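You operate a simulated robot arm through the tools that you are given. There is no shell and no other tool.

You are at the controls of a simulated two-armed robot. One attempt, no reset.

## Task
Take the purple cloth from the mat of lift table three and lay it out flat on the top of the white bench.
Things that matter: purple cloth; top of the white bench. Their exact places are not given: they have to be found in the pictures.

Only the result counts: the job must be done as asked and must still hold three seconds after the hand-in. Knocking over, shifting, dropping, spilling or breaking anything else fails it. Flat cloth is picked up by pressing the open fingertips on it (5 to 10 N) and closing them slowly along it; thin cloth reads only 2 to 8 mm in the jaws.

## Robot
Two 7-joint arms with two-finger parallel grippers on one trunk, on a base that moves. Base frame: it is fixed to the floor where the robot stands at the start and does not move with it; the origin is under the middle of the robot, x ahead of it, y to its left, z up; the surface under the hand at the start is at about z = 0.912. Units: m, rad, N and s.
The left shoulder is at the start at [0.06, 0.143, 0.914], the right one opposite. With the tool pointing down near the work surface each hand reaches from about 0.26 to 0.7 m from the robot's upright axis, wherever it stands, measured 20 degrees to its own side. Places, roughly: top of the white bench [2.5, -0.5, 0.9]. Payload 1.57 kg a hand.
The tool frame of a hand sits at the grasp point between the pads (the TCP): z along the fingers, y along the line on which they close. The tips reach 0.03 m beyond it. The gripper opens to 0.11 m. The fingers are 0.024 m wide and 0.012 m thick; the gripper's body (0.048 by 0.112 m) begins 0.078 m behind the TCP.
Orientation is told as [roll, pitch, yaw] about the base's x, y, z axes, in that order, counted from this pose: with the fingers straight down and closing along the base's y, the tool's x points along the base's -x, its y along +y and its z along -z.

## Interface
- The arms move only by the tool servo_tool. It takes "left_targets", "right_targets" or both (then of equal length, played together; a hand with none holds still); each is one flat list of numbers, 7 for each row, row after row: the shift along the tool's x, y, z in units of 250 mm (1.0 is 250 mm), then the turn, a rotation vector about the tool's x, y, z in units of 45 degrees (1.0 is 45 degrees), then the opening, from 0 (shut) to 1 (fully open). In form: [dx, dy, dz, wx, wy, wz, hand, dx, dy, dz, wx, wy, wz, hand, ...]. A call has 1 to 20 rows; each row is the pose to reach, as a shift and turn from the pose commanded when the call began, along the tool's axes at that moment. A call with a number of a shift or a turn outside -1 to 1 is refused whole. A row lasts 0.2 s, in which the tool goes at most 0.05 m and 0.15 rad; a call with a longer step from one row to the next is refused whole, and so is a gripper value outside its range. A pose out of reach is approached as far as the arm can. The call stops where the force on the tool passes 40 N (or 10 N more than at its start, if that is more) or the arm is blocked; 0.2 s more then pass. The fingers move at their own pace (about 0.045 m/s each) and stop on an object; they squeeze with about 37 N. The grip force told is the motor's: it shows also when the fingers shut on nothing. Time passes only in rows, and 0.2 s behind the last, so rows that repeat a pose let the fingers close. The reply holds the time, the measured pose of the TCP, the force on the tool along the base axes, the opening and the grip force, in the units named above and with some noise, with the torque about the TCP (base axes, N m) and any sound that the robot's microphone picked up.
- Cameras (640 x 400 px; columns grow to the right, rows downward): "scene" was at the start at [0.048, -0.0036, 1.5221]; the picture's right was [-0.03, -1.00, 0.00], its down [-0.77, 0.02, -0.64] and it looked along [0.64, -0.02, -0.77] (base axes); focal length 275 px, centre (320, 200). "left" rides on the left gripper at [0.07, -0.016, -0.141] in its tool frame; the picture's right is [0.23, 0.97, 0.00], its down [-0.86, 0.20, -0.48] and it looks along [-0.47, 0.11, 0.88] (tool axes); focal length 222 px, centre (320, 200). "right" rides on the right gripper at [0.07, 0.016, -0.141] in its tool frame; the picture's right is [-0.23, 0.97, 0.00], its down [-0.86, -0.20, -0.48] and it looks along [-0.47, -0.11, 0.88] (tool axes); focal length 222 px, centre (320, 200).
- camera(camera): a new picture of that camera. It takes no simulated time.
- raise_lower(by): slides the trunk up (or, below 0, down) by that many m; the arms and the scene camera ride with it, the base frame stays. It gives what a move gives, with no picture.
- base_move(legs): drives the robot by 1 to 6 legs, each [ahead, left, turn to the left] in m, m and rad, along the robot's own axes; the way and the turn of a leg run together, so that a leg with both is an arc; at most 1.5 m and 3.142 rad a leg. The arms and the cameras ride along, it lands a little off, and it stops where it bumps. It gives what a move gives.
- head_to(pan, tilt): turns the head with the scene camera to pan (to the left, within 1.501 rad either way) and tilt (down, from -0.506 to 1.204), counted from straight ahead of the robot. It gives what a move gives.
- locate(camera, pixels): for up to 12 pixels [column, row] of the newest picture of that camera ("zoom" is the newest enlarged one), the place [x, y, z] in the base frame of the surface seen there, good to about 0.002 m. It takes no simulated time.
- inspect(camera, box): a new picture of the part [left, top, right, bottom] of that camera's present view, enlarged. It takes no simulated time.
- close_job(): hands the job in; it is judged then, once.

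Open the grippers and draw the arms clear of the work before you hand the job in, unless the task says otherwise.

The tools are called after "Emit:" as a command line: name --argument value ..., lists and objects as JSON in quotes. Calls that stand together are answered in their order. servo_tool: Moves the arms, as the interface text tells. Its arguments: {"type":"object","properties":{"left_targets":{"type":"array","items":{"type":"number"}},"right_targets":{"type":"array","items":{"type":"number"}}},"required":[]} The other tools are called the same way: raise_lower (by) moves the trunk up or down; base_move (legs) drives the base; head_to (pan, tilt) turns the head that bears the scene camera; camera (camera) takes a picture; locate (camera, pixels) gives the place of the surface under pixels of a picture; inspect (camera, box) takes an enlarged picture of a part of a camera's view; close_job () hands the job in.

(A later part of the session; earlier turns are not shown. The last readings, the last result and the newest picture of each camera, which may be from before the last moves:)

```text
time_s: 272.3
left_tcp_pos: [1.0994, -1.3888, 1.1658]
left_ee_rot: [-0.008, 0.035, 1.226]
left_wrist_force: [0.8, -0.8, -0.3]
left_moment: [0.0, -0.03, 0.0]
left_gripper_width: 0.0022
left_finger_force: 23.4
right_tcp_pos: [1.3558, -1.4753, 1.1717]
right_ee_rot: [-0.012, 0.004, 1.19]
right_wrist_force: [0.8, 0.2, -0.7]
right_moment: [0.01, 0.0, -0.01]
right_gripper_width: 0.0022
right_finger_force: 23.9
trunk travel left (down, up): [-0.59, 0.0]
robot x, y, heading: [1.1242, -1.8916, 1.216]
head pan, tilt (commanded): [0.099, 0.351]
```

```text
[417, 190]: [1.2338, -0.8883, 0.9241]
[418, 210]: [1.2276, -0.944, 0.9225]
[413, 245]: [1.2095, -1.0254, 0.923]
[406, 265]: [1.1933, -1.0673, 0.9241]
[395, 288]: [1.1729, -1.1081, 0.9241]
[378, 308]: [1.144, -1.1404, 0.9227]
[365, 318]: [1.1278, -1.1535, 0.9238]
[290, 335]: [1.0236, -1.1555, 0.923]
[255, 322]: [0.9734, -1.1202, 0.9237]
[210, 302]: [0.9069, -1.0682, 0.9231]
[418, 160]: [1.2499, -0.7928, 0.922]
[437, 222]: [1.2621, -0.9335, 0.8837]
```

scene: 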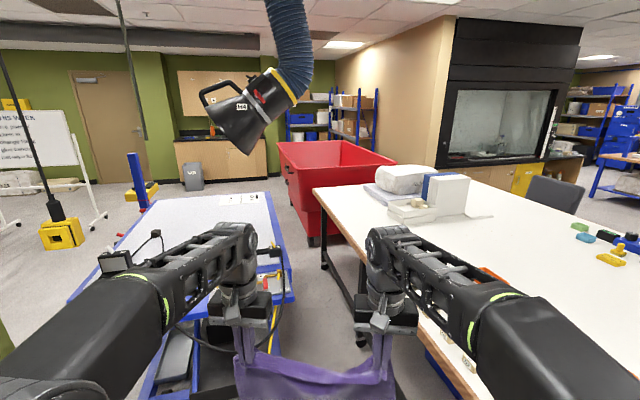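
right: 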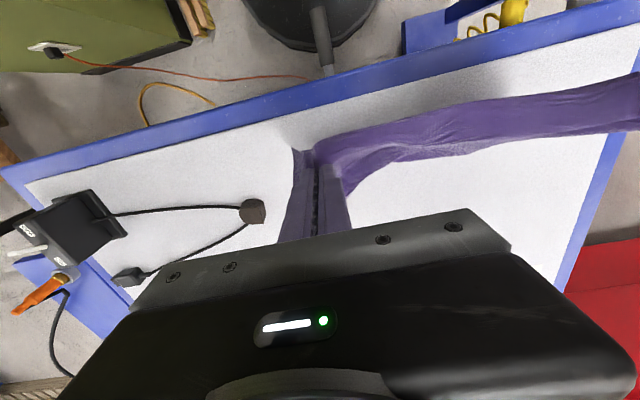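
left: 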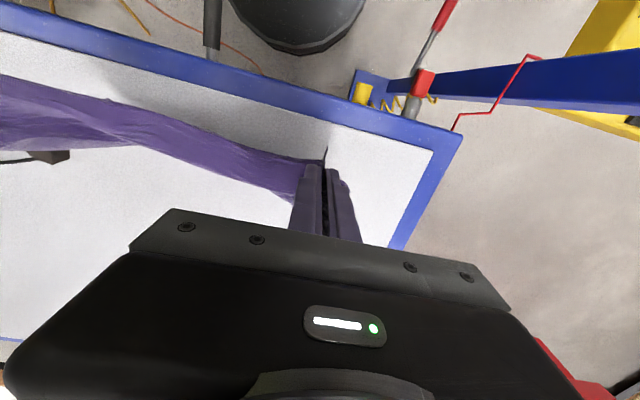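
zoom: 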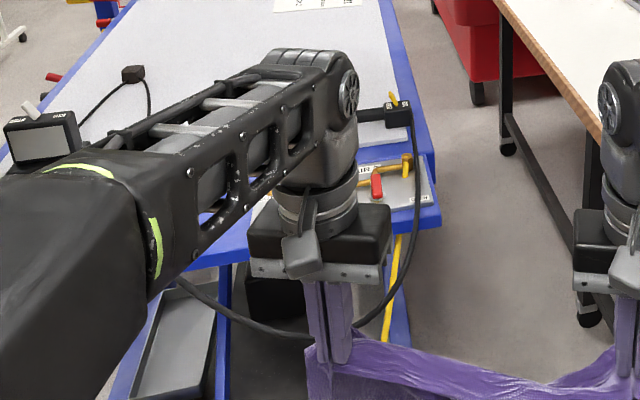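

The cable forms a fixed loop at z≈0.923 jutting out to y≈−1.155, so the spot must stay clear of it: about (1.445, −1.12), heading ≈0.56, trunk at its neutral height. The far corners will need tilted, extended hands, so I first test that reach here in free space, backing off a little.

Emit:
base_move --legs '[[-0.27, -0.14, 0]]'

Emit:
raise_lower --by -0.077

```text
time_s: 274.4
left_tcp_pos: [1.1345, -1.6925, 1.1679]
left_ee_rot: [-0.008, 0.035, 1.231]
left_wrist_force: [0.1, 0.3, -0.5]
left_moment: [0.02, -0.01, 0.01]
left_gripper_width: 0.002
left_finger_force: 23.3
right_tcp_pos: [1.391, -1.7776, 1.1725]
right_ee_rot: [-0.01, 0.003, 1.195]
right_wrist_force: [-0.1, -0.1, -0.6]
right_moment: [0.02, 0.0, -0.01]
right_gripper_width: 0.0021
right_finger_force: 23.7
trunk travel left (down, up): [-0.59, 0.0]
robot x, y, heading: [1.1653, -2.1979, 1.218]
head pan, tilt (commanded): [0.099, 0.351]
```

```text
time_s: 275.5
left_tcp_pos: [1.1351, -1.6918, 1.0905]
left_ee_rot: [-0.007, 0.033, 1.231]
left_wrist_force: [-0.3, -0.9, -0.6]
left_moment: [-0.01, -0.03, -0.05]
left_gripper_width: 0.002
left_finger_force: 24.2
right_tcp_pos: [1.3924, -1.7776, 1.095]
right_ee_rot: [-0.012, 0.003, 1.195]
right_wrist_force: [-0.2, -0.8, -0.4]
right_moment: [0.02, 0.02, -0.03]
right_gripper_width: 0.0022
right_finger_force: 23.5
trunk travel left (down, up): [-0.513, 0.077]
robot x, y, heading: [1.1647, -2.2017, 1.221]
head pan, tilt (commanded): [0.099, 0.351]
```

Now I tilt both hands forward by 45° while extending 0.15 m, keeping them in step, to see what the arms can reach.

Emit:
servo_tool --left_targets '[-0.1, 0, 0, 0, -0.1667, 0, 0, -0.2, 0, 0, 0, -0.3333, 0, 0, -0.3, 0, 0, 0, -0.5, 0, 0, -0.4, 0, 0, 0, -0.6667, 0, 0, -0.5, 0, 0, 0, -0.8333, 0, 0, -0.6, 0, 0, 0, -1.0, 0, 0]' --right_targets '[-0.1, 0, 0, 0, -0.1667, 0, 0, -0.2, 0, 0, 0, -0.3333, 0, 0, -0.3, 0, 0, 0, -0.5, 0, 0, -0.4, 0, 0, 0, -0.6667, 0, 0, -0.5, 0, 0, 0, -0.8333, 0, 0, -0.6, 0, 0, 0, -1.0, 0, 0]'

Emit:
camera --camera "scene"

```text
time_s: 276.9
left_tcp_pos: [1.1864, -1.5488, 1.0855]
left_ee_rot: [-0.009, -0.753, 1.24]
left_wrist_force: [1.1, -0.5, -0.2]
left_moment: [0.0, 0.04, -0.02]
left_gripper_width: 0.0022
left_finger_force: 23.4
right_tcp_pos: [1.4465, -1.6371, 1.0932]
right_ee_rot: [-0.016, -0.786, 1.208]
right_wrist_force: [-0.4, 0.5, -0.3]
right_moment: [0.01, 0.0, -0.01]
right_gripper_width: 0.0019
right_finger_force: 23.4
trunk travel left (down, up): [-0.513, 0.077]
robot x, y, heading: [1.1665, -2.2002, 1.221]
head pan, tilt (commanded): [0.099, 0.351]
```

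```text
taken
```

scene: 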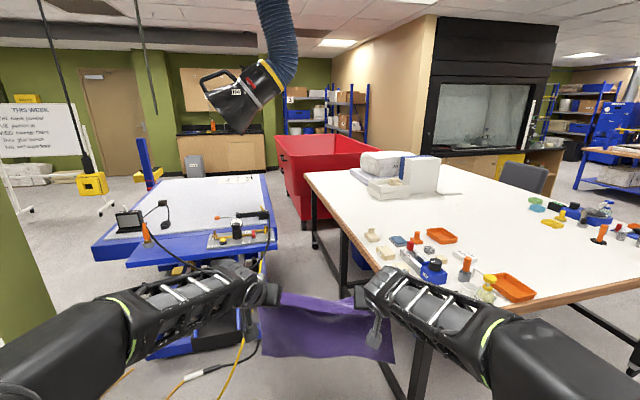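

That pose is fine (45° forward at ≈0.62 m ahead). I extend further along the fingers by 0.2 m to see if ≈0.76 m ahead at z≈0.95 is reachable.

Emit:
servo_tool --left_targets '[0, 0, 0.16, 0, 0, 0, 0, 0, 0, 0.32, 0, 0, 0, 0, 0, 0, 0.48, 0, 0, 0, 0, 0, 0, 0.64, 0, 0, 0, 0, 0, 0, 0.8, 0, 0, 0, 0]' --right_targets '[0, 0, 0.16, 0, 0, 0, 0, 0, 0, 0.32, 0, 0, 0, 0, 0, 0, 0.48, 0, 0, 0, 0, 0, 0, 0.64, 0, 0, 0, 0, 0, 0, 0.8, 0, 0, 0, 0]'

```text
time_s: 278.1
left_tcp_pos: [1.2341, -1.4219, 0.9344]
left_ee_rot: [-0.011, -0.75, 1.242]
left_wrist_force: [0.4, 0.6, -0.3]
left_moment: [-0.03, 0.03, 0.0]
left_gripper_width: 0.0022
left_finger_force: 23.8
right_tcp_pos: [1.4995, -1.5027, 0.9513]
right_ee_rot: [-0.015, -0.781, 1.206]
right_wrist_force: [0.7, 0.0, -0.3]
right_moment: [0.0, -0.01, -0.02]
right_gripper_width: 0.0019
right_finger_force: 23.9
trunk travel left (down, up): [-0.513, 0.077]
robot x, y, heading: [1.1636, -2.196, 1.22]
head pan, tilt (commanded): [0.099, 0.351]
```

Reachable without strain (0.75–0.77 m ahead). I try 5 cm more along the fingers.

Emit:
servo_tool --left_targets '[0, 0, 0.12, 0, 0, 0, 0, 0, 0, 0.24, 0, 0, 0, 0]' --right_targets '[0, 0, 0.12, 0, 0, 0, 0, 0, 0, 0.24, 0, 0, 0, 0]'

Emit:
camera --camera "scene"

```text
time_s: 278.7
left_tcp_pos: [1.2449, -1.3845, 0.8947]
left_ee_rot: [-0.009, -0.751, 1.239]
left_wrist_force: [0.8, 0.8, -0.6]
left_moment: [-0.02, 0.0, -0.03]
left_gripper_width: 0.0022
left_finger_force: 23.4
right_tcp_pos: [1.5137, -1.4664, 0.9099]
right_ee_rot: [-0.015, -0.782, 1.208]
right_wrist_force: [-0.7, 0.5, 0.0]
right_moment: [0.0, 0.0, -0.01]
right_gripper_width: 0.0022
right_finger_force: 23.7
trunk travel left (down, up): [-0.513, 0.077]
robot x, y, heading: [1.1656, -2.1967, 1.219]
head pan, tilt (commanded): [0.099, 0.351]
```

```text
taken
```

scene: 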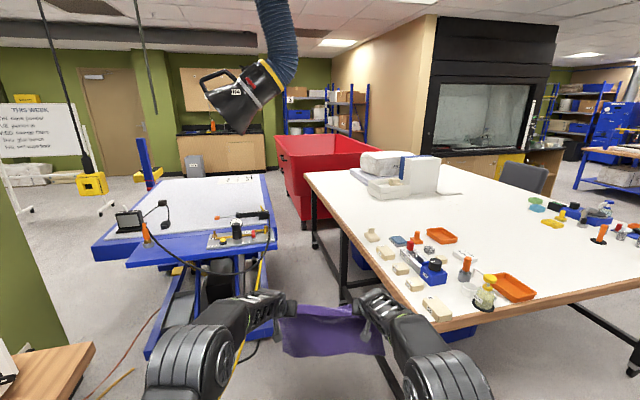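

The arms reach 0.79 m ahead at z≈0.895 with the 45° tilt, enough for the planned spot. Now I bring the hands back toward a carry pose with the held edge turned to the robot's left, keeping their spacing ≤0.28 m (first half of the move).

Emit:
servo_tool --left_targets '[0.02, 0.031, -0.079, 0, 0.068, 0, 0, 0.04, 0.062, -0.158, 0, 0.137, 0, 0, 0.06, 0.093, -0.237, 0, 0.205, 0, 0, 0.08, 0.123, -0.317, 0, 0.273, 0, 0, 0.1, 0.154, -0.396, 0, 0.341, 0, 0, 0.12, 0.185, -0.475, 0, 0.41, 0, 0, 0.14, 0.216, -0.554, 0, 0.478, 0, 0]' --right_targets '[0.062, 0.051, -0.118, 0, 0.071, 0, 0, 0.124, 0.101, -0.235, 0, 0.142, 0, 0, 0.186, 0.152, -0.353, 0, 0.213, 0, 0, 0.247, 0.202, -0.471, 0, 0.285, 0, 0, 0.309, 0.253, -0.589, 0, 0.356, 0, 0, 0.371, 0.303, -0.706, 0, 0.427, 0, 0, 0.433, 0.354, -0.824, 0, 0.498, 0, 0]'

Emit:
camera --camera "scene"

```text
time_s: 280.3
left_tcp_pos: [1.1522, -1.4779, 0.9739]
left_ee_rot: [-0.007, -0.375, 1.236]
left_wrist_force: [-0.9, -0.5, 0.4]
left_moment: [-0.03, -0.02, 0.0]
left_gripper_width: 0.0021
left_finger_force: 24.0
right_tcp_pos: [1.3517, -1.642, 0.9794]
right_ee_rot: [-0.012, -0.391, 1.201]
right_wrist_force: [-0.2, -1.0, 0.3]
right_moment: [0.02, 0.0, -0.02]
right_gripper_width: 0.0018
right_finger_force: 23.2
trunk travel left (down, up): [-0.513, 0.077]
robot x, y, heading: [1.1643, -2.1959, 1.22]
head pan, tilt (commanded): [0.099, 0.351]
```

```text
taken
```

scene: 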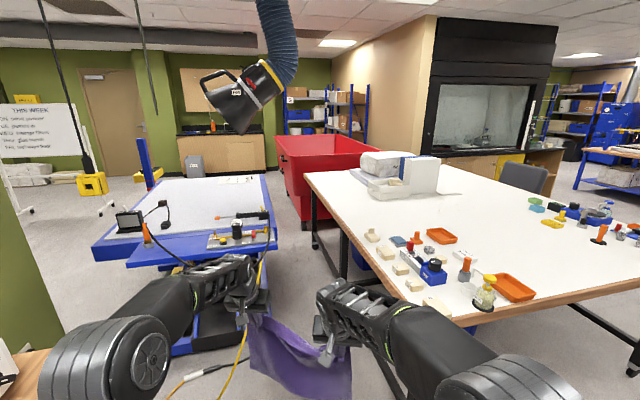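

The cloth turned as intended. Second half: hands upright at z≈1.05, further back and to the left, yawed −20°.

Emit:
servo_tool --left_targets '[0.049, 0.029, -0.066, 0.012, 0.068, 0.063, 0, 0.099, 0.057, -0.132, 0.024, 0.135, 0.126, 0, 0.148, 0.086, -0.198, 0.036, 0.203, 0.189, 0, 0.198, 0.114, -0.265, 0.048, 0.27, 0.251, 0, 0.247, 0.143, -0.331, 0.06, 0.338, 0.314, 0, 0.297, 0.171, -0.397, 0.072, 0.405, 0.377, 0, 0.346, 0.2, -0.463, 0.084, 0.473, 0.44, 0]' --right_targets '[0.104, 0.049, -0.086, 0.012, 0.07, 0.063, 0, 0.208, 0.098, -0.173, 0.025, 0.141, 0.126, 0, 0.312, 0.147, -0.259, 0.037, 0.211, 0.189, 0, 0.415, 0.196, -0.346, 0.05, 0.281, 0.251, 0, 0.519, 0.245, -0.432, 0.062, 0.352, 0.314, 0, 0.623, 0.294, -0.519, 0.075, 0.422, 0.377, 0, 0.727, 0.343, -0.605, 0.087, 0.4925, 0.44, 0]'

Emit:
camera --camera "scene"

```text
time_s: 281.9
left_tcp_pos: [1.0656, -1.5795, 1.0471]
left_ee_rot: [-0.005, -0.001, 0.882]
left_wrist_force: [0.0, -0.9, -0.5]
left_moment: [0.01, -0.01, -0.02]
left_gripper_width: 0.002
left_finger_force: 23.6
right_tcp_pos: [1.1867, -1.8206, 1.0461]
right_ee_rot: [-0.011, -0.004, 0.844]
right_wrist_force: [0.1, 1.8, -0.4]
right_moment: [0.03, 0.0, -0.02]
right_gripper_width: 0.0022
right_finger_force: 23.9
trunk travel left (down, up): [-0.513, 0.077]
robot x, y, heading: [1.168, -2.1987, 1.215]
head pan, tilt (commanded): [0.099, 0.351]
```

```text
taken
```

scene: 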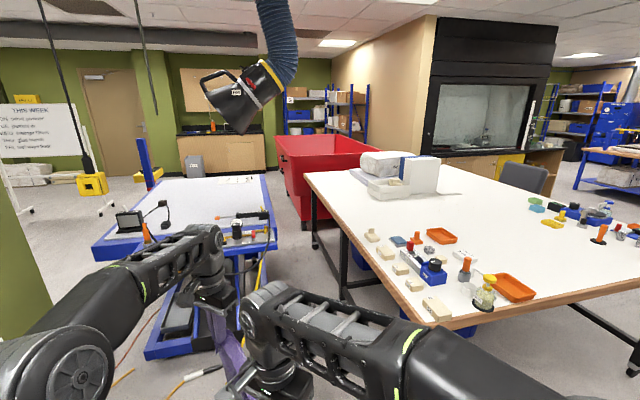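

Hands are in the carry pose. I turn the base here to heading ≈0.70, still clear of the cable loop and the board.

Emit:
base_move --legs '[[0, 0, -0.516]]'

Emit:
head_to --pan 0.5 --tilt 0.6

Emit:
camera --camera "scene"

```text
time_s: 283.8
left_tcp_pos: [1.3873, -1.6119, 1.0473]
left_ee_rot: [-0.006, -0.003, 0.364]
left_wrist_force: [0.5, -1.4, 0.3]
left_moment: [-0.03, -0.01, 0.01]
left_gripper_width: 0.0021
left_finger_force: 23.6
right_tcp_pos: [1.3729, -1.8807, 1.0451]
right_ee_rot: [-0.012, -0.004, 0.327]
right_wrist_force: [0.7, 0.3, 0.1]
right_moment: [0.06, -0.01, 0.0]
right_gripper_width: 0.002
right_finger_force: 23.6
trunk travel left (down, up): [-0.513, 0.077]
robot x, y, heading: [1.1623, -2.1982, 0.704]
head pan, tilt (commanded): [0.099, 0.351]
```

```text
time_s: 284.7
left_tcp_pos: [1.3876, -1.6116, 1.0485]
left_ee_rot: [-0.006, -0.004, 0.363]
left_wrist_force: [-0.3, -1.4, -0.5]
left_moment: [-0.03, 0.01, 0.0]
left_gripper_width: 0.0024
left_finger_force: 24.1
right_tcp_pos: [1.3715, -1.8808, 1.0445]
right_ee_rot: [-0.011, -0.003, 0.327]
right_wrist_force: [-0.5, 0.5, 0.0]
right_moment: [0.0, -0.01, 0.01]
right_gripper_width: 0.0022
right_finger_force: 24.0
trunk travel left (down, up): [-0.513, 0.077]
robot x, y, heading: [1.1649, -2.2017, 0.701]
head pan, tilt (commanded): [0.499, 0.6]
```

```text
taken
```

scene: 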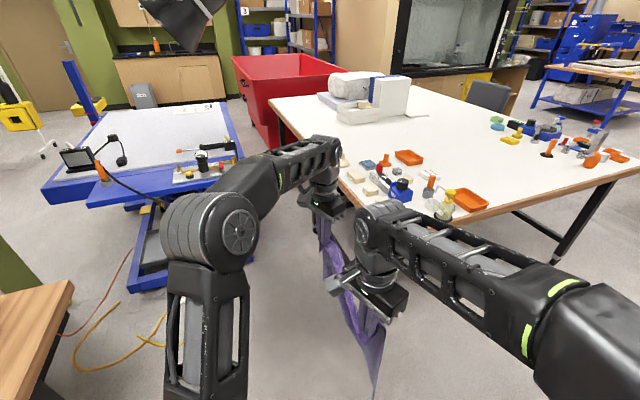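

The cloth hangs along x≈1.38, y −1.6…−1.88. Before driving between the board and the wooden table I check where my right elbow is relative to the board.

Emit:
head_to --pan -0.7 --tilt 0.5

Emit:
camera --camera "scene"

Emit:
locate --camera "scene" --pixels '[[200, 250], [300, 250], [400, 250], [450, 250], [500, 250], [350, 200], [450, 200], [400, 320], [500, 330], [250, 200], [150, 200], [550, 200]]'

```text
time_s: 286.1
left_tcp_pos: [1.3867, -1.6112, 1.0467]
left_ee_rot: [-0.008, -0.003, 0.362]
left_wrist_force: [-0.1, -0.9, 0.1]
left_moment: [-0.02, 0.02, 0.04]
left_gripper_width: 0.0025
left_finger_force: 24.0
right_tcp_pos: [1.3725, -1.8823, 1.0441]
right_ee_rot: [-0.011, -0.003, 0.326]
right_wrist_force: [-0.2, -0.1, -0.1]
right_moment: [0.02, -0.02, 0.01]
right_gripper_width: 0.0018
right_finger_force: 24.3
trunk travel left (down, up): [-0.513, 0.077]
robot x, y, heading: [1.164, -2.1971, 0.704]
head pan, tilt (commanded): [-0.7, 0.499]
```

```text
taken
```

scene: 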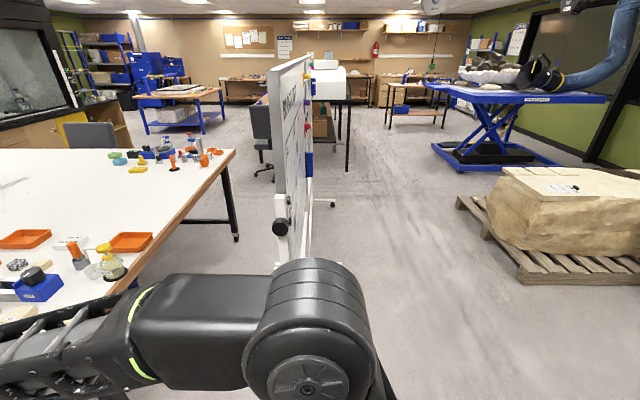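

```text
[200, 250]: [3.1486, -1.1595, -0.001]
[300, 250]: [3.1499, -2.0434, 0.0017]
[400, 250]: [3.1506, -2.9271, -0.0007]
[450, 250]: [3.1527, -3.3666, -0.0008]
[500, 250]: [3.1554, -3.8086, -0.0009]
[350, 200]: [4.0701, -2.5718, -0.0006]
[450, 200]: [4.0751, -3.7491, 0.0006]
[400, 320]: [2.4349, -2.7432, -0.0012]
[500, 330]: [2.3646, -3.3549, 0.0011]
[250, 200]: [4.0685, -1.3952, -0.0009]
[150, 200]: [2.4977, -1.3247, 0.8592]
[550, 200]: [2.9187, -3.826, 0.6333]
```

The right elbow (310,320) is in line with the board's edge (283,150). I locate both.

Emit:
locate --camera "scene" --pixels '[[315, 275], [350, 300], [310, 340], [265, 330], [283, 230], [280, 150], [275, 190], [290, 250], [305, 80], [200, 330], [240, 300], [60, 350]]'

```text
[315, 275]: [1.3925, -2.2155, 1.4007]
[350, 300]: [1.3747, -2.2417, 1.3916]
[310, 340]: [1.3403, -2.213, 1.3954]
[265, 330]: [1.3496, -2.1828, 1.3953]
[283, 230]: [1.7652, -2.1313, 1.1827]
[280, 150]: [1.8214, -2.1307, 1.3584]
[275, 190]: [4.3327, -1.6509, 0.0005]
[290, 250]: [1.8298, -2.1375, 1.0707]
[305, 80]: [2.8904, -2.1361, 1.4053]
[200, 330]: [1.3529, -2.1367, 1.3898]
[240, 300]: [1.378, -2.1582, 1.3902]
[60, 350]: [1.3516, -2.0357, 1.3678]
```

The right elbow reaches only to x≈1.40, far from the board (1.765). I check the left elbow likewise before driving.

Emit:
head_to --pan 0.5 --tilt 0.6

Emit:
camera --camera "scene"

Emit:
locate --camera "scene" --pixels '[[215, 225], [170, 220], [250, 210], [165, 250], [195, 330], [240, 255], [210, 280], [190, 10], [205, 45], [150, 5], [290, 165], [370, 235]]'

```text
time_s: 287.5
left_tcp_pos: [1.3861, -1.6135, 1.0473]
left_ee_rot: [-0.008, -0.004, 0.365]
left_wrist_force: [-0.8, -0.1, -0.7]
left_moment: [-0.03, 0.01, 0.04]
left_gripper_width: 0.0022
left_finger_force: 24.1
right_tcp_pos: [1.373, -1.8819, 1.0458]
right_ee_rot: [-0.01, -0.003, 0.324]
right_wrist_force: [0.4, 1.1, -0.6]
right_moment: [0.03, 0.0, 0.03]
right_gripper_width: 0.002
right_finger_force: 23.7
trunk travel left (down, up): [-0.513, 0.077]
robot x, y, heading: [1.164, -2.1969, 0.703]
head pan, tilt (commanded): [0.499, 0.6]
```

```text
taken
```

scene: 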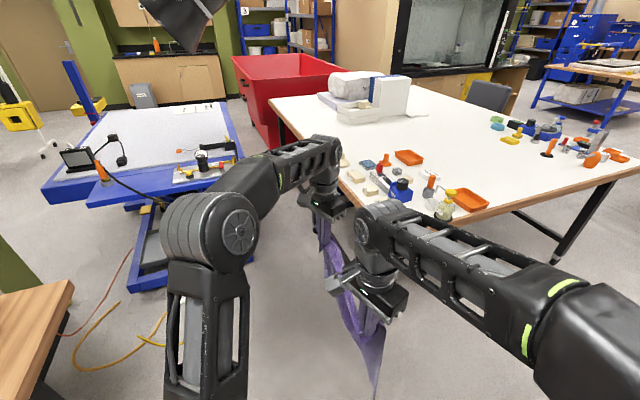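

```text
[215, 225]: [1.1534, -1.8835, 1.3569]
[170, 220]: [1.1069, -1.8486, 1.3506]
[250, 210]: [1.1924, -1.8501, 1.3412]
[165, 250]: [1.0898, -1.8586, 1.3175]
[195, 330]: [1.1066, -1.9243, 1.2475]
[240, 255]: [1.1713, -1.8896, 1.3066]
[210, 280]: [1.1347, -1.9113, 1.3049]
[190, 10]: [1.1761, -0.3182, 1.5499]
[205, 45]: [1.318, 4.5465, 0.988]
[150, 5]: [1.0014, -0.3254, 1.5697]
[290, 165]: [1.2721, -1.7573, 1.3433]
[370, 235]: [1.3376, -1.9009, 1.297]
```

Left elbow at z 1.25–1.36, also clear of everything on the way. I drive toward (1.32, −1.50) in two short legs.

Emit:
base_move --legs '[[0.29, 0.22, 0], [0.28, 0.21, 0]]'

Emit:
camera --camera "scene"

```text
time_s: 291.7
left_tcp_pos: [1.5465, -0.9143, 1.0478]
left_ee_rot: [-0.006, -0.001, 0.366]
left_wrist_force: [-0.2, -0.8, 0.5]
left_moment: [-0.06, -0.03, 0.0]
left_gripper_width: 0.0021
left_finger_force: 23.6
right_tcp_pos: [1.53, -1.1835, 1.0455]
right_ee_rot: [-0.013, -0.003, 0.33]
right_wrist_force: [0.9, 0.8, -0.1]
right_moment: [0.01, -0.02, 0.01]
right_gripper_width: 0.0022
right_finger_force: 22.6
trunk travel left (down, up): [-0.513, 0.077]
robot x, y, heading: [1.3224, -1.5029, 0.706]
head pan, tilt (commanded): [0.499, 0.6]
```

```text
taken
```

scene: 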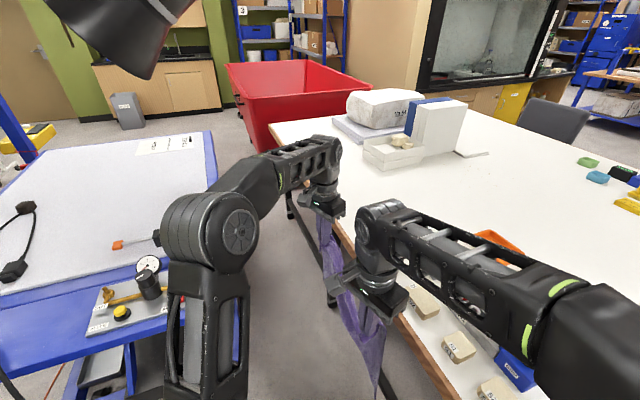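

I'm within millimetres of plan at (1.322, −1.503). I go on toward the spot in small legs: first to about (1.40, −1.24).

Emit:
base_move --legs '[[0.22, 0.145, 0]]'

Emit:
head_to --pan 0.9 --tilt 0.95

Emit:
camera --camera "scene"

```text
time_s: 293.6
left_tcp_pos: [1.6143, -0.6601, 1.0467]
left_ee_rot: [-0.007, -0.003, 0.369]
left_wrist_force: [1.2, -0.5, 0.6]
left_moment: [-0.07, 0.0, -0.02]
left_gripper_width: 0.002
left_finger_force: 23.6
right_tcp_pos: [1.6009, -0.9299, 1.0452]
right_ee_rot: [-0.014, -0.006, 0.331]
right_wrist_force: [-0.3, 1.3, -1.0]
right_moment: [0.0, -0.05, 0.01]
right_gripper_width: 0.0021
right_finger_force: 23.5
trunk travel left (down, up): [-0.513, 0.077]
robot x, y, heading: [1.3935, -1.2464, 0.704]
head pan, tilt (commanded): [0.499, 0.6]
```

```text
time_s: 294.4
left_tcp_pos: [1.6138, -0.6607, 1.0487]
left_ee_rot: [-0.007, -0.004, 0.369]
left_wrist_force: [0.1, -0.3, 0.4]
left_moment: [0.0, 0.02, 0.03]
left_gripper_width: 0.0019
left_finger_force: 24.1
right_tcp_pos: [1.6009, -0.9306, 1.0455]
right_ee_rot: [-0.01, -0.004, 0.332]
right_wrist_force: [-0.4, 0.9, 1.3]
right_moment: [-0.02, 0.02, 0.04]
right_gripper_width: 0.0019
right_finger_force: 23.2
trunk travel left (down, up): [-0.513, 0.077]
robot x, y, heading: [1.3967, -1.2488, 0.702]
head pan, tilt (commanded): [0.901, 0.949]
```

```text
taken
```

scene: 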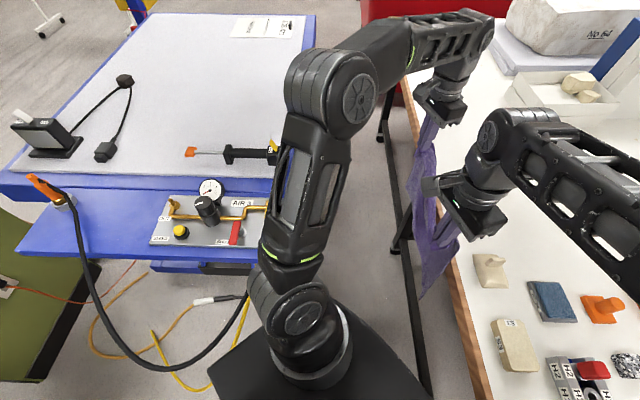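

I see the hose loop passing near my left shoulder (240,310) and the AIR tray. I locate the hose and my plate's corner for clearance.

Emit:
locate --camera "scene" --pixels '[[243, 300], [235, 322], [215, 345], [190, 362], [150, 372], [248, 285], [230, 372], [262, 345], [250, 265], [210, 395], [240, 355], [430, 385]]'

Emit:
inspect --camera "scene" --box '[140, 230, 460, 400]'

```text
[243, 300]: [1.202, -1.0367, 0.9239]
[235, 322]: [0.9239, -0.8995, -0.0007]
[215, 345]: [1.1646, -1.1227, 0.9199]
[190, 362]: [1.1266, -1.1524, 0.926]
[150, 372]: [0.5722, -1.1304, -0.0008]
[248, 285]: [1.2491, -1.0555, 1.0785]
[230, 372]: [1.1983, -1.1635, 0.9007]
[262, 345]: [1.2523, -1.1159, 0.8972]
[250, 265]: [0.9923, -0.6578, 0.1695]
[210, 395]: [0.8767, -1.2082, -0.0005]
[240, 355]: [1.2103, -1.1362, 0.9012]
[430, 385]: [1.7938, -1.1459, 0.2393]
```

```text
2.00 times, centred on (300, 315) of scene
```

zoom: 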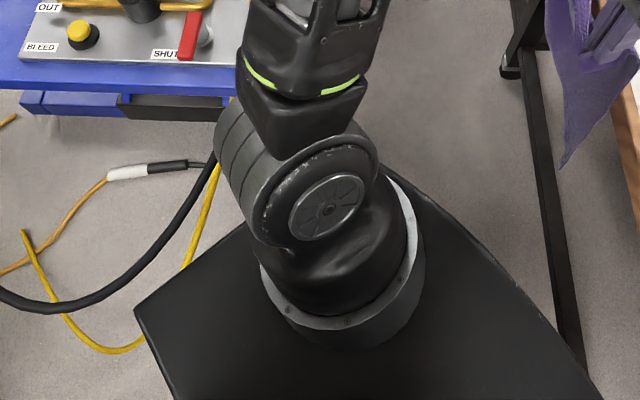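

Clearances at the planned spot are 3–4 cm or more (tray corner, hose, shoulder housing). I make the last small leg to about (1.435, −1.12).

Emit:
base_move --legs '[[0.108, 0.072, 0]]'

Emit:
camera --camera "scene"

Emit:
head_to --pan 0.0 --tilt 0.8

Emit:
camera --camera "scene"

```text
time_s: 295.8
left_tcp_pos: [1.6414, -0.5602, 1.0523]
left_ee_rot: [-0.008, -0.01, 0.341]
left_wrist_force: [-1.0, -1.0, 0.1]
left_moment: [0.0, 0.02, -0.03]
left_gripper_width: 0.0023
left_finger_force: 23.2
right_tcp_pos: [1.6203, -0.8301, 1.051]
right_ee_rot: [-0.012, -0.014, 0.305]
right_wrist_force: [0.2, -0.2, -0.1]
right_moment: [0.02, -0.01, -0.01]
right_gripper_width: 0.0022
right_finger_force: 23.7
trunk travel left (down, up): [-0.513, 0.077]
robot x, y, heading: [1.417, -1.1421, 0.674]
head pan, tilt (commanded): [0.901, 0.949]
stopped in leg 1: the robot was blocked; the commanded pose is now the measured one
```

```text
taken
```

scene: 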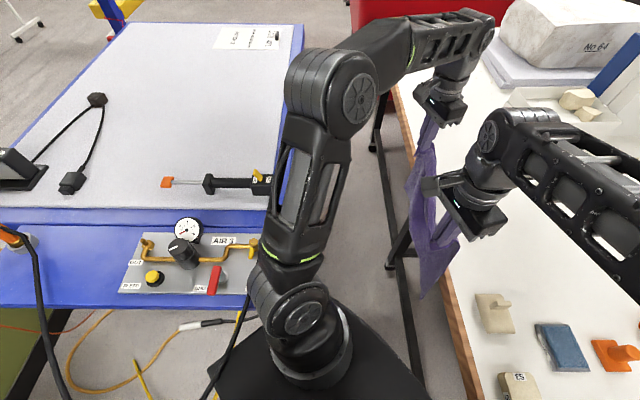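

```text
time_s: 297.0
left_tcp_pos: [1.6404, -0.5617, 1.0527]
left_ee_rot: [-0.011, -0.016, 0.341]
left_wrist_force: [0.0, -0.3, -0.6]
left_moment: [0.0, 0.02, 0.0]
left_gripper_width: 0.002
left_finger_force: 24.3
right_tcp_pos: [1.6189, -0.8302, 1.05]
right_ee_rot: [-0.013, -0.017, 0.303]
right_wrist_force: [-0.4, 0.1, -0.4]
right_moment: [0.03, -0.02, -0.02]
right_gripper_width: 0.0019
right_finger_force: 23.9
trunk travel left (down, up): [-0.513, 0.077]
robot x, y, heading: [1.4167, -1.1415, 0.677]
head pan, tilt (commanded): [0.0, 0.799]
```

```text
taken
```

scene: 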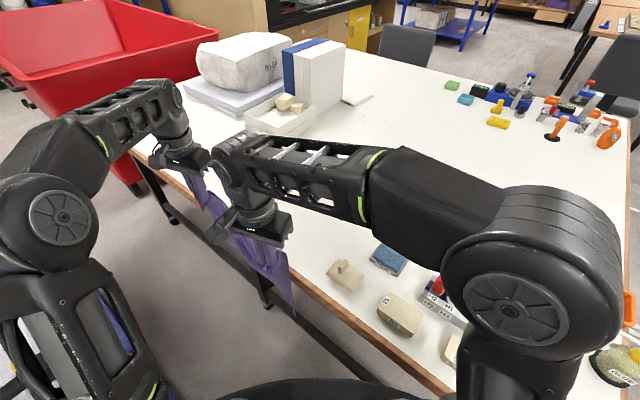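

The robot was blocked lightly at (1.417, −1.142). The slight clockwise turn hints at a contact at the right front; I look down there to see what touches.

Emit:
head_to --pan -0.6 --tilt 1.2

Emit:
camera --camera "scene"

Emit:
head_to --pan 0.9 --tilt 1.2

Emit:
camera --camera "scene"

```text
time_s: 298.0
left_tcp_pos: [1.6406, -0.5611, 1.0531]
left_ee_rot: [-0.013, -0.015, 0.338]
left_wrist_force: [-0.5, -0.7, -0.3]
left_moment: [-0.06, 0.02, 0.02]
left_gripper_width: 0.0021
left_finger_force: 24.3
right_tcp_pos: [1.6197, -0.8297, 1.0491]
right_ee_rot: [-0.014, -0.017, 0.302]
right_wrist_force: [0.3, 0.2, -0.7]
right_moment: [0.01, -0.02, 0.02]
right_gripper_width: 0.0023
right_finger_force: 23.6
trunk travel left (down, up): [-0.513, 0.077]
robot x, y, heading: [1.4136, -1.1376, 0.674]
head pan, tilt (commanded): [-0.6, 1.201]
```

```text
taken
```

scene: 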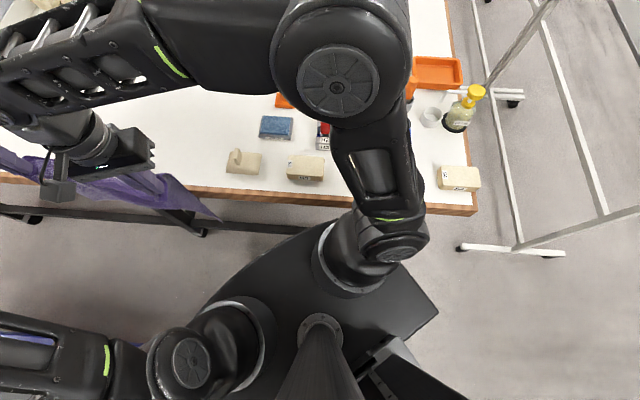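

```text
time_s: 299.6
left_tcp_pos: [1.6428, -0.5605, 1.0516]
left_ee_rot: [-0.01, -0.017, 0.34]
left_wrist_force: [-1.1, -0.5, -0.3]
left_moment: [0.01, 0.0, 0.02]
left_gripper_width: 0.0021
left_finger_force: 24.3
right_tcp_pos: [1.6185, -0.8283, 1.0498]
right_ee_rot: [-0.015, -0.018, 0.301]
right_wrist_force: [-0.4, 1.2, -0.8]
right_moment: [0.03, 0.0, 0.01]
right_gripper_width: 0.0023
right_finger_force: 23.7
trunk travel left (down, up): [-0.513, 0.077]
robot x, y, heading: [1.4189, -1.1392, 0.672]
head pan, tilt (commanded): [0.901, 1.201]
```

```text
taken
```

scene: 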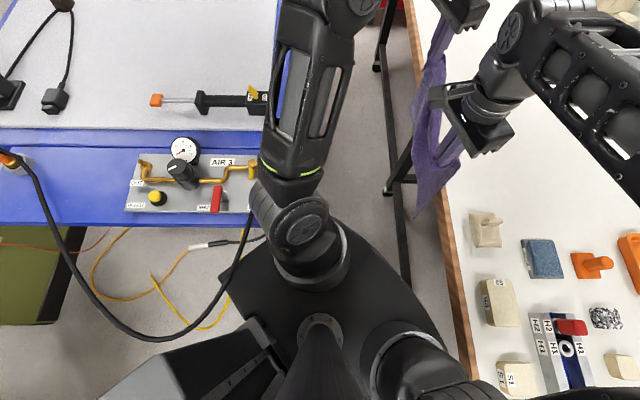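

I measure the plate's outline against the bench edge: front rim points and right-back corner in the picture before, so I take that view again and locate.

Emit:
head_to --pan -0.6 --tilt 1.2

Emit:
camera --camera "scene"

Emit:
locate --camera "scene" --pixels '[[434, 312], [408, 275], [318, 226], [300, 233], [270, 248], [240, 270], [215, 292], [325, 223], [420, 206], [300, 196], [360, 204], [250, 225]]'

Emit:
inspect --camera "scene" --box '[180, 160, 480, 340]'

```text
time_s: 301.2
left_tcp_pos: [1.6413, -0.5617, 1.0512]
left_ee_rot: [-0.011, -0.017, 0.338]
left_wrist_force: [-0.2, -1.6, 0.1]
left_moment: [-0.01, -0.02, -0.03]
left_gripper_width: 0.002
left_finger_force: 23.3
right_tcp_pos: [1.6196, -0.8302, 1.0492]
right_ee_rot: [-0.014, -0.018, 0.3]
right_wrist_force: [0.4, 0.0, 0.9]
right_moment: [0.0, -0.02, 0.05]
right_gripper_width: 0.002
right_finger_force: 23.2
trunk travel left (down, up): [-0.513, 0.077]
robot x, y, heading: [1.4165, -1.1402, 0.676]
head pan, tilt (commanded): [-0.6, 1.201]
```

```text
taken
```

scene: 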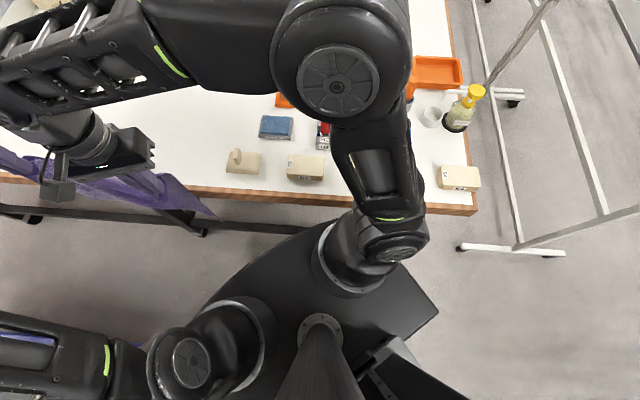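

```text
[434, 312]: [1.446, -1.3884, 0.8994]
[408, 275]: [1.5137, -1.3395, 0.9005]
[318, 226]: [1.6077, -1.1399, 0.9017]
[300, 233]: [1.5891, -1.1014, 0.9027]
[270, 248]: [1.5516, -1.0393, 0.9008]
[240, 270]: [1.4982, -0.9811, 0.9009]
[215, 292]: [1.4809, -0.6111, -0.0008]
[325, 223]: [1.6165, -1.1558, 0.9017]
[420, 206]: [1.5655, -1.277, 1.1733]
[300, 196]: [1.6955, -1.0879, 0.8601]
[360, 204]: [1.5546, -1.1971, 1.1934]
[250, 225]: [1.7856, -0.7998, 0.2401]
```

```text
2.13 times, centred on (330, 250) of scene
```

zoom: 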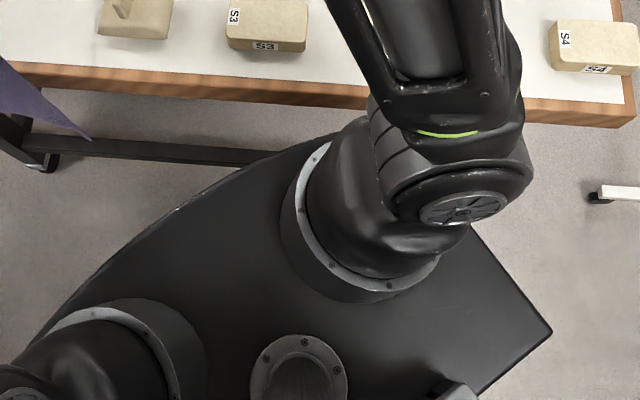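

The plate is still ≈5 cm from the bench edge, so the contact must be on the left: the hose passes right over the plate's back-left corner. I look there again and locate the hose against my shoulder housing.

Emit:
head_to --pan 1.1 --tilt 1.15

Emit:
inspect --camera "scene" --box '[120, 100, 420, 400]'

```text
time_s: 302.9
left_tcp_pos: [1.6417, -0.5607, 1.0512]
left_ee_rot: [-0.009, -0.015, 0.342]
left_wrist_force: [0.3, -0.7, 0.3]
left_moment: [0.01, 0.03, 0.0]
left_gripper_width: 0.0018
left_finger_force: 23.7
right_tcp_pos: [1.6197, -0.8295, 1.0492]
right_ee_rot: [-0.015, -0.017, 0.301]
right_wrist_force: [0.8, 0.8, 0.2]
right_moment: [0.03, 0.02, 0.01]
right_gripper_width: 0.0023
right_finger_force: 23.8
trunk travel left (down, up): [-0.513, 0.077]
robot x, y, heading: [1.4168, -1.1387, 0.679]
head pan, tilt (commanded): [1.1, 1.15]
```

```text
1.33 times, centred on (270, 250) of scene
```

zoom: 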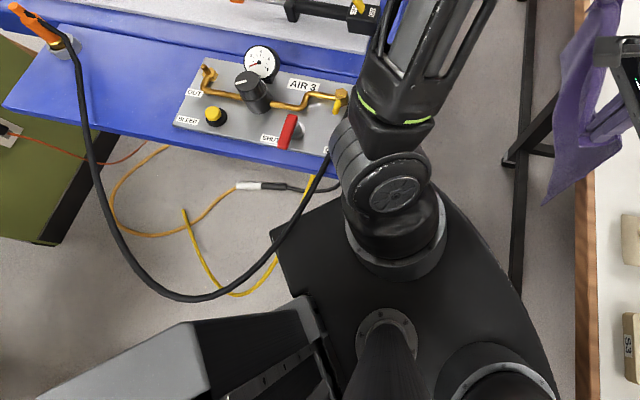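

The hose runs close by the shoulder housing at (330,160). I locate hose and housing points.

Emit:
locate --camera "zoom" --pixels '[[326, 166], [318, 187], [303, 222], [285, 245], [265, 265], [330, 150], [337, 148], [345, 170], [338, 125], [305, 300], [275, 240], [200, 330]]'

```text
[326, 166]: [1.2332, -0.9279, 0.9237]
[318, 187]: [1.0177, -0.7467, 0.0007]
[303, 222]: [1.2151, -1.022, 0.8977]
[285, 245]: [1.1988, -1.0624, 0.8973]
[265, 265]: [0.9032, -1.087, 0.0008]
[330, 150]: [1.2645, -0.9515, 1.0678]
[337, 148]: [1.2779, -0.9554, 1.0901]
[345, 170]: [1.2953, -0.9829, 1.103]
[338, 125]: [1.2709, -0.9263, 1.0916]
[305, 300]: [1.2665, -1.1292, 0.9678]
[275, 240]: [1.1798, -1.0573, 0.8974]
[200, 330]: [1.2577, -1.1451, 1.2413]
```

The gold valve at (340,98) on the AIR tray is right beside my shoulder housing. I locate it too.

Emit:
locate --camera "zoom" --pixels '[[340, 92], [341, 102], [336, 98], [325, 97], [330, 128], [345, 108], [288, 125], [253, 85], [360, 90], [333, 140], [350, 195], [325, 155]]'

```text
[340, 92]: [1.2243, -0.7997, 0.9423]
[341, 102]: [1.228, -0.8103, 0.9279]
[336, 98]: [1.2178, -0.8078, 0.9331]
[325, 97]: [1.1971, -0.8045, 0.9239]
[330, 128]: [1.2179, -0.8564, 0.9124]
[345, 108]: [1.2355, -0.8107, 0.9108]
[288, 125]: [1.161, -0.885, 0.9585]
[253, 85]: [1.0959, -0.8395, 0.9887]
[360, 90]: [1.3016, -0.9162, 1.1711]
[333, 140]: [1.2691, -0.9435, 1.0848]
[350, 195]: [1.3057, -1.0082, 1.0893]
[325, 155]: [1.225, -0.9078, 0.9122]
```

Nothing obvious overlaps: hose and valve are a centimetre or more off. I probe gently: a tiny leg turning back to heading 0.70 and 1 cm ahead to see if it is really blocked.

Emit:
base_move --legs '[[0.012, -0.005, 0.0]]'

```text
time_s: 303.6
left_tcp_pos: [1.6442, -0.5611, 1.05]
left_ee_rot: [-0.01, -0.013, 0.336]
left_wrist_force: [-0.6, -0.4, -0.4]
left_moment: [-0.03, 0.0, 0.0]
left_gripper_width: 0.0022
left_finger_force: 24.0
right_tcp_pos: [1.6222, -0.8289, 1.0485]
right_ee_rot: [-0.012, -0.012, 0.299]
right_wrist_force: [-0.3, 0.4, -0.4]
right_moment: [0.0, 0.01, -0.01]
right_gripper_width: 0.0024
right_finger_force: 23.3
trunk travel left (down, up): [-0.513, 0.077]
robot x, y, heading: [1.4137, -1.1466, 0.676]
head pan, tilt (commanded): [1.1, 1.15]
stopped in leg 1: the robot was blocked; the commanded pose is now the measured one
```

It is blocked against the bench's front below the top, so I keep this spot (1.414, −1.147), which still gives the needed reach. I ease off 5 mm and look at the work area before laying.

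Emit:
base_move --legs '[[-0.006, 0.004, 0]]'

Emit:
head_to --pan 0.0 --tilt 0.75

Emit:
camera --camera "scene"

Emit:
locate --camera "scene" --pixels '[[345, 265], [330, 280], [388, 250], [378, 265], [310, 290], [270, 130], [310, 125], [340, 240], [360, 150], [400, 300], [330, 262], [450, 150]]'

```text
time_s: 304.4
left_tcp_pos: [1.6453, -0.5615, 1.0476]
left_ee_rot: [-0.007, -0.005, 0.339]
left_wrist_force: [0.0, -0.7, 0.6]
left_moment: [-0.01, 0.03, 0.0]
left_gripper_width: 0.0023
left_finger_force: 23.5
right_tcp_pos: [1.6223, -0.8294, 1.0469]
right_ee_rot: [-0.011, -0.006, 0.3]
right_wrist_force: [0.5, 1.9, 0.2]
right_moment: [0.0, 0.03, 0.05]
right_gripper_width: 0.0022
right_finger_force: 23.5
trunk travel left (down, up): [-0.513, 0.077]
robot x, y, heading: [1.4068, -1.1415, 0.671]
head pan, tilt (commanded): [1.1, 1.15]
```

```text
time_s: 305.7
left_tcp_pos: [1.6449, -0.5593, 1.0475]
left_ee_rot: [-0.007, -0.004, 0.339]
left_wrist_force: [0.4, -0.7, 0.1]
left_moment: [-0.01, 0.0, 0.01]
left_gripper_width: 0.0018
left_finger_force: 22.7
right_tcp_pos: [1.6224, -0.8289, 1.0464]
right_ee_rot: [-0.011, -0.007, 0.3]
right_wrist_force: [0.4, -0.7, -0.8]
right_moment: [0.03, 0.03, 0.02]
right_gripper_width: 0.0021
right_finger_force: 23.8
trunk travel left (down, up): [-0.513, 0.077]
robot x, y, heading: [1.4086, -1.1433, 0.67]
head pan, tilt (commanded): [0.0, 0.75]
```

```text
taken
```

scene: 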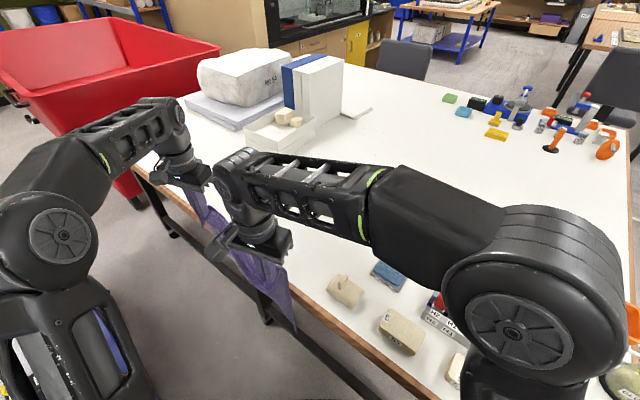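

```text
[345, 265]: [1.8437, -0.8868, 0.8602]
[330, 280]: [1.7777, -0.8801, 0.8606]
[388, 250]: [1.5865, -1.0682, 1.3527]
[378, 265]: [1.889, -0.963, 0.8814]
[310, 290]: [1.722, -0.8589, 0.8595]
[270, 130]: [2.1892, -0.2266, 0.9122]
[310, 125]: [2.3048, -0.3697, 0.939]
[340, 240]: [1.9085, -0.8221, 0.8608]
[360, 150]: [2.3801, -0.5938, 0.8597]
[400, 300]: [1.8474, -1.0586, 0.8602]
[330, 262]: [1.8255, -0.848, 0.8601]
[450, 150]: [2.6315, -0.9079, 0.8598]
```

The free area left of the fish-shaped block (y > −0.88) is clear; the cloth hangs along the bench's front edge. I start: both hands move 0.11 m over the bench, lowering 5 cm and tilting slightly forward.

Emit:
servo_tool --left_targets '[-0.085, -0.025, 0.04, 0, -0.066, 0, 0, -0.169, -0.049, 0.08, 0, -0.132, 0, 0, -0.254, -0.074, 0.12, 0, -0.199, 0, 0, -0.338, -0.098, 0.16, 0, -0.265, 0, 0, -0.423, -0.123, 0.2, 0, -0.331, 0, 0]' --right_targets '[-0.085, -0.023, 0.039, 0, -0.045, 0, 0, -0.17, -0.046, 0.078, 0, -0.089, 0, 0, -0.255, -0.068, 0.116, 0, -0.134, 0, 0, -0.34, -0.091, 0.155, 0, -0.178, 0, 0, -0.425, -0.114, 0.194, 0, -0.223, 0, 0]'

Emit:
camera --camera "scene"

```text
time_s: 306.9
left_tcp_pos: [1.7536, -0.554, 1.0013]
left_ee_rot: [-0.01, -0.265, 0.34]
left_wrist_force: [-0.4, -0.4, 0.2]
left_moment: [0.0, 0.04, -0.02]
left_gripper_width: 0.002
left_finger_force: 23.5
right_tcp_pos: [1.7332, -0.8231, 0.9988]
right_ee_rot: [-0.012, -0.183, 0.302]
right_wrist_force: [0.5, 0.2, 0.3]
right_moment: [0.03, -0.03, -0.02]
right_gripper_width: 0.0023
right_finger_force: 24.1
trunk travel left (down, up): [-0.513, 0.077]
robot x, y, heading: [1.41, -1.1398, 0.677]
head pan, tilt (commanded): [0.0, 0.75]
```

```text
taken
```

scene: 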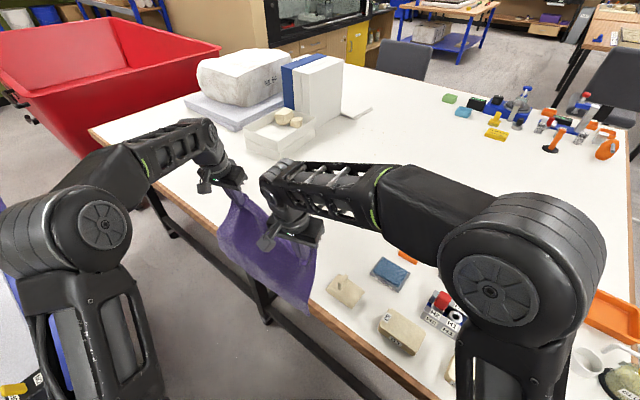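

The cloth follows over the bench's edge. I continue: another 0.12 m forward, down to z≈0.94, tilting more.

Emit:
servo_tool --left_targets '[-0.076, -0.027, 0.07, 0, -0.075, 0, 0, -0.153, -0.055, 0.141, 0, -0.15, 0, 0, -0.229, -0.082, 0.211, 0, -0.226, 0, 0, -0.306, -0.11, 0.282, 0, -0.301, 0, 0, -0.382, -0.137, 0.352, 0, -0.376, 0, 0]' --right_targets '[-0.082, -0.027, 0.062, 0, -0.043, 0, 0, -0.164, -0.054, 0.125, 0, -0.086, 0, 0, -0.247, -0.081, 0.187, 0, -0.13, 0, 0, -0.329, -0.108, 0.25, 0, -0.173, 0, 0, -0.411, -0.135, 0.312, 0, -0.216, 0, 0]'

Emit:
camera --camera "scene"

```text
time_s: 308.1
left_tcp_pos: [1.8747, -0.5489, 0.9426]
left_ee_rot: [-0.008, -0.561, 0.341]
left_wrist_force: [-0.3, -3.0, -0.1]
left_moment: [-0.07, -0.03, -0.12]
left_gripper_width: 0.0018
left_finger_force: 24.0
right_tcp_pos: [1.8531, -0.8224, 0.9414]
right_ee_rot: [-0.013, -0.352, 0.305]
right_wrist_force: [0.6, 2.9, 0.2]
right_moment: [0.13, -0.01, 0.03]
right_gripper_width: 0.0022
right_finger_force: 24.1
trunk travel left (down, up): [-0.513, 0.077]
robot x, y, heading: [1.4112, -1.1381, 0.674]
head pan, tilt (commanded): [0.0, 0.75]
```

```text
taken
```

scene: 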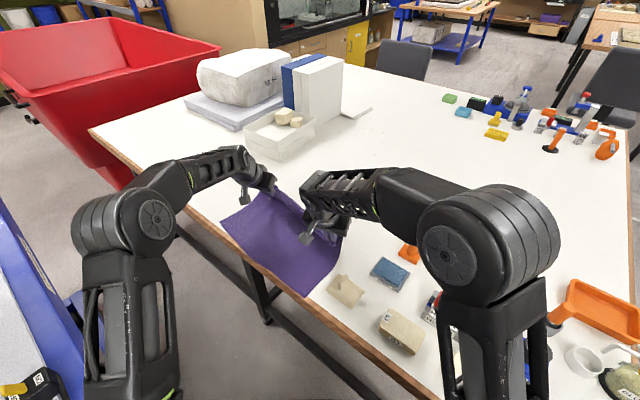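

The cloth lies down nicely, with slight sideways tension (3 N). I go on to x≈1.98 with both hands, aligning the held edge with the bench and keeping the spacing at 0.27 m, down to z≈0.905.

Emit:
servo_tool --left_targets '[-0.045, -0.026, 0.058, 0, -0.066, 0, 0, -0.089, -0.053, 0.115, 0, -0.132, 0, 0, -0.134, -0.079, 0.173, 0, -0.198, 0, 0, -0.179, -0.105, 0.231, 0, -0.263, 0, 0, -0.223, -0.132, 0.288, 0, -0.329, 0, 0, -0.268, -0.158, 0.346, 0, -0.395, 0, 0]' --right_targets '[-0.068, -0.026, 0.051, 0, -0.053, 0, 0, -0.135, -0.051, 0.101, 0, -0.106, 0, 0, -0.203, -0.077, 0.152, 0, -0.159, 0, 0, -0.27, -0.102, 0.203, 0, -0.212, 0, 0, -0.338, -0.128, 0.253, 0, -0.265, 0, 0, -0.405, -0.153, 0.304, 0, -0.318, 0, 0]'

Emit:
camera --camera "scene"

```text
time_s: 309.5
left_tcp_pos: [1.987, -0.5515, 0.9032]
left_ee_rot: [-0.013, -0.873, 0.348]
left_wrist_force: [-1.0, -0.8, -0.4]
left_moment: [0.05, 0.0, -0.03]
left_gripper_width: 0.0023
left_finger_force: 23.9
right_tcp_pos: [1.9809, -0.8244, 0.9046]
right_ee_rot: [-0.014, -0.601, 0.309]
right_wrist_force: [0.5, -0.1, 0.2]
right_moment: [0.01, 0.0, 0.01]
right_gripper_width: 0.0022
right_finger_force: 23.6
trunk travel left (down, up): [-0.513, 0.077]
robot x, y, heading: [1.4064, -1.1423, 0.67]
head pan, tilt (commanded): [0.0, 0.75]
```

```text
taken
```

scene: 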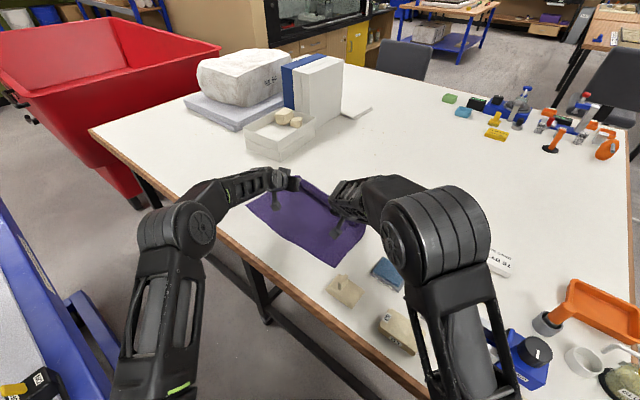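

The whole cloth is now over the bench top. I zoom in and locate its edges relative to the bench edge and the blocks.

Emit:
inspect --camera "scene" --box '[200, 140, 440, 310]'

Emit:
locate --camera "zoom" --pixels '[[125, 178], [345, 332], [440, 255], [240, 250], [300, 225], [260, 120], [320, 160], [180, 150], [60, 200], [350, 345], [440, 240], [390, 300]]'

```text
2.35 times, centred on (320, 225) of scene
```

zoom: 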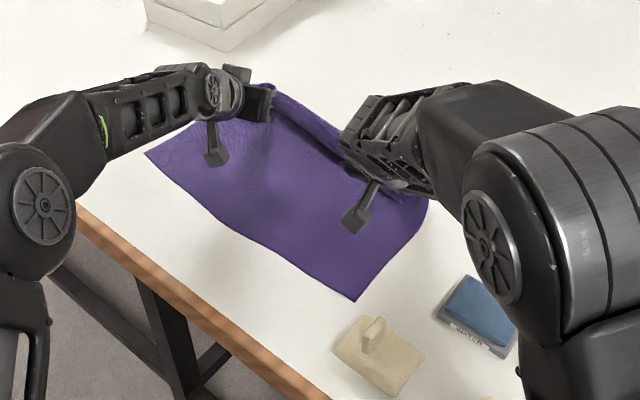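

```text
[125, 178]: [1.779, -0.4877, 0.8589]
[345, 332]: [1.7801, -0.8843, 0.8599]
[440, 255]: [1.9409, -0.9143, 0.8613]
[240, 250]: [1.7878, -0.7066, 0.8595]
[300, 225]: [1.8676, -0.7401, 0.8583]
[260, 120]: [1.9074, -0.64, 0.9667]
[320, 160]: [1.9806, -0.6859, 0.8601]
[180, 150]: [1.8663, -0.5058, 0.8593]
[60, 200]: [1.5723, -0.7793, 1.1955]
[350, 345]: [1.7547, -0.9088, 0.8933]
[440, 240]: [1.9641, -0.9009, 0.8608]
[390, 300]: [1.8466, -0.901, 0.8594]
```

The trailing edge lies at x≈1.785, so there's some slack of ≈6 cm near the held edge. I look with the wrist cameras.

Emit:
camera --camera "left"

Emit:
camera --camera "right"

```text
taken
```

left: 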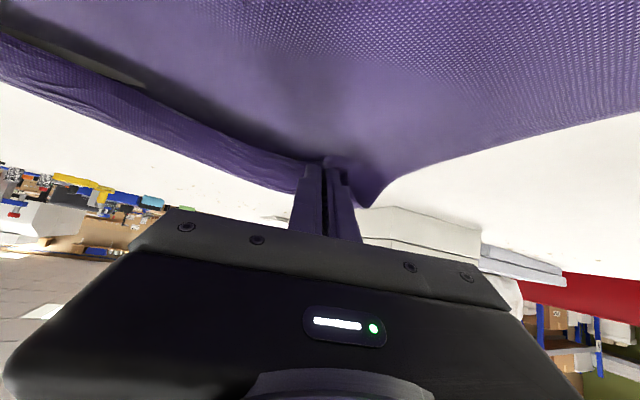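

```text
taken
```

right: 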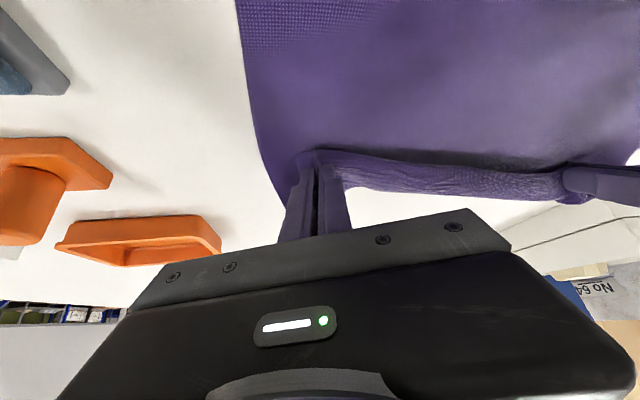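

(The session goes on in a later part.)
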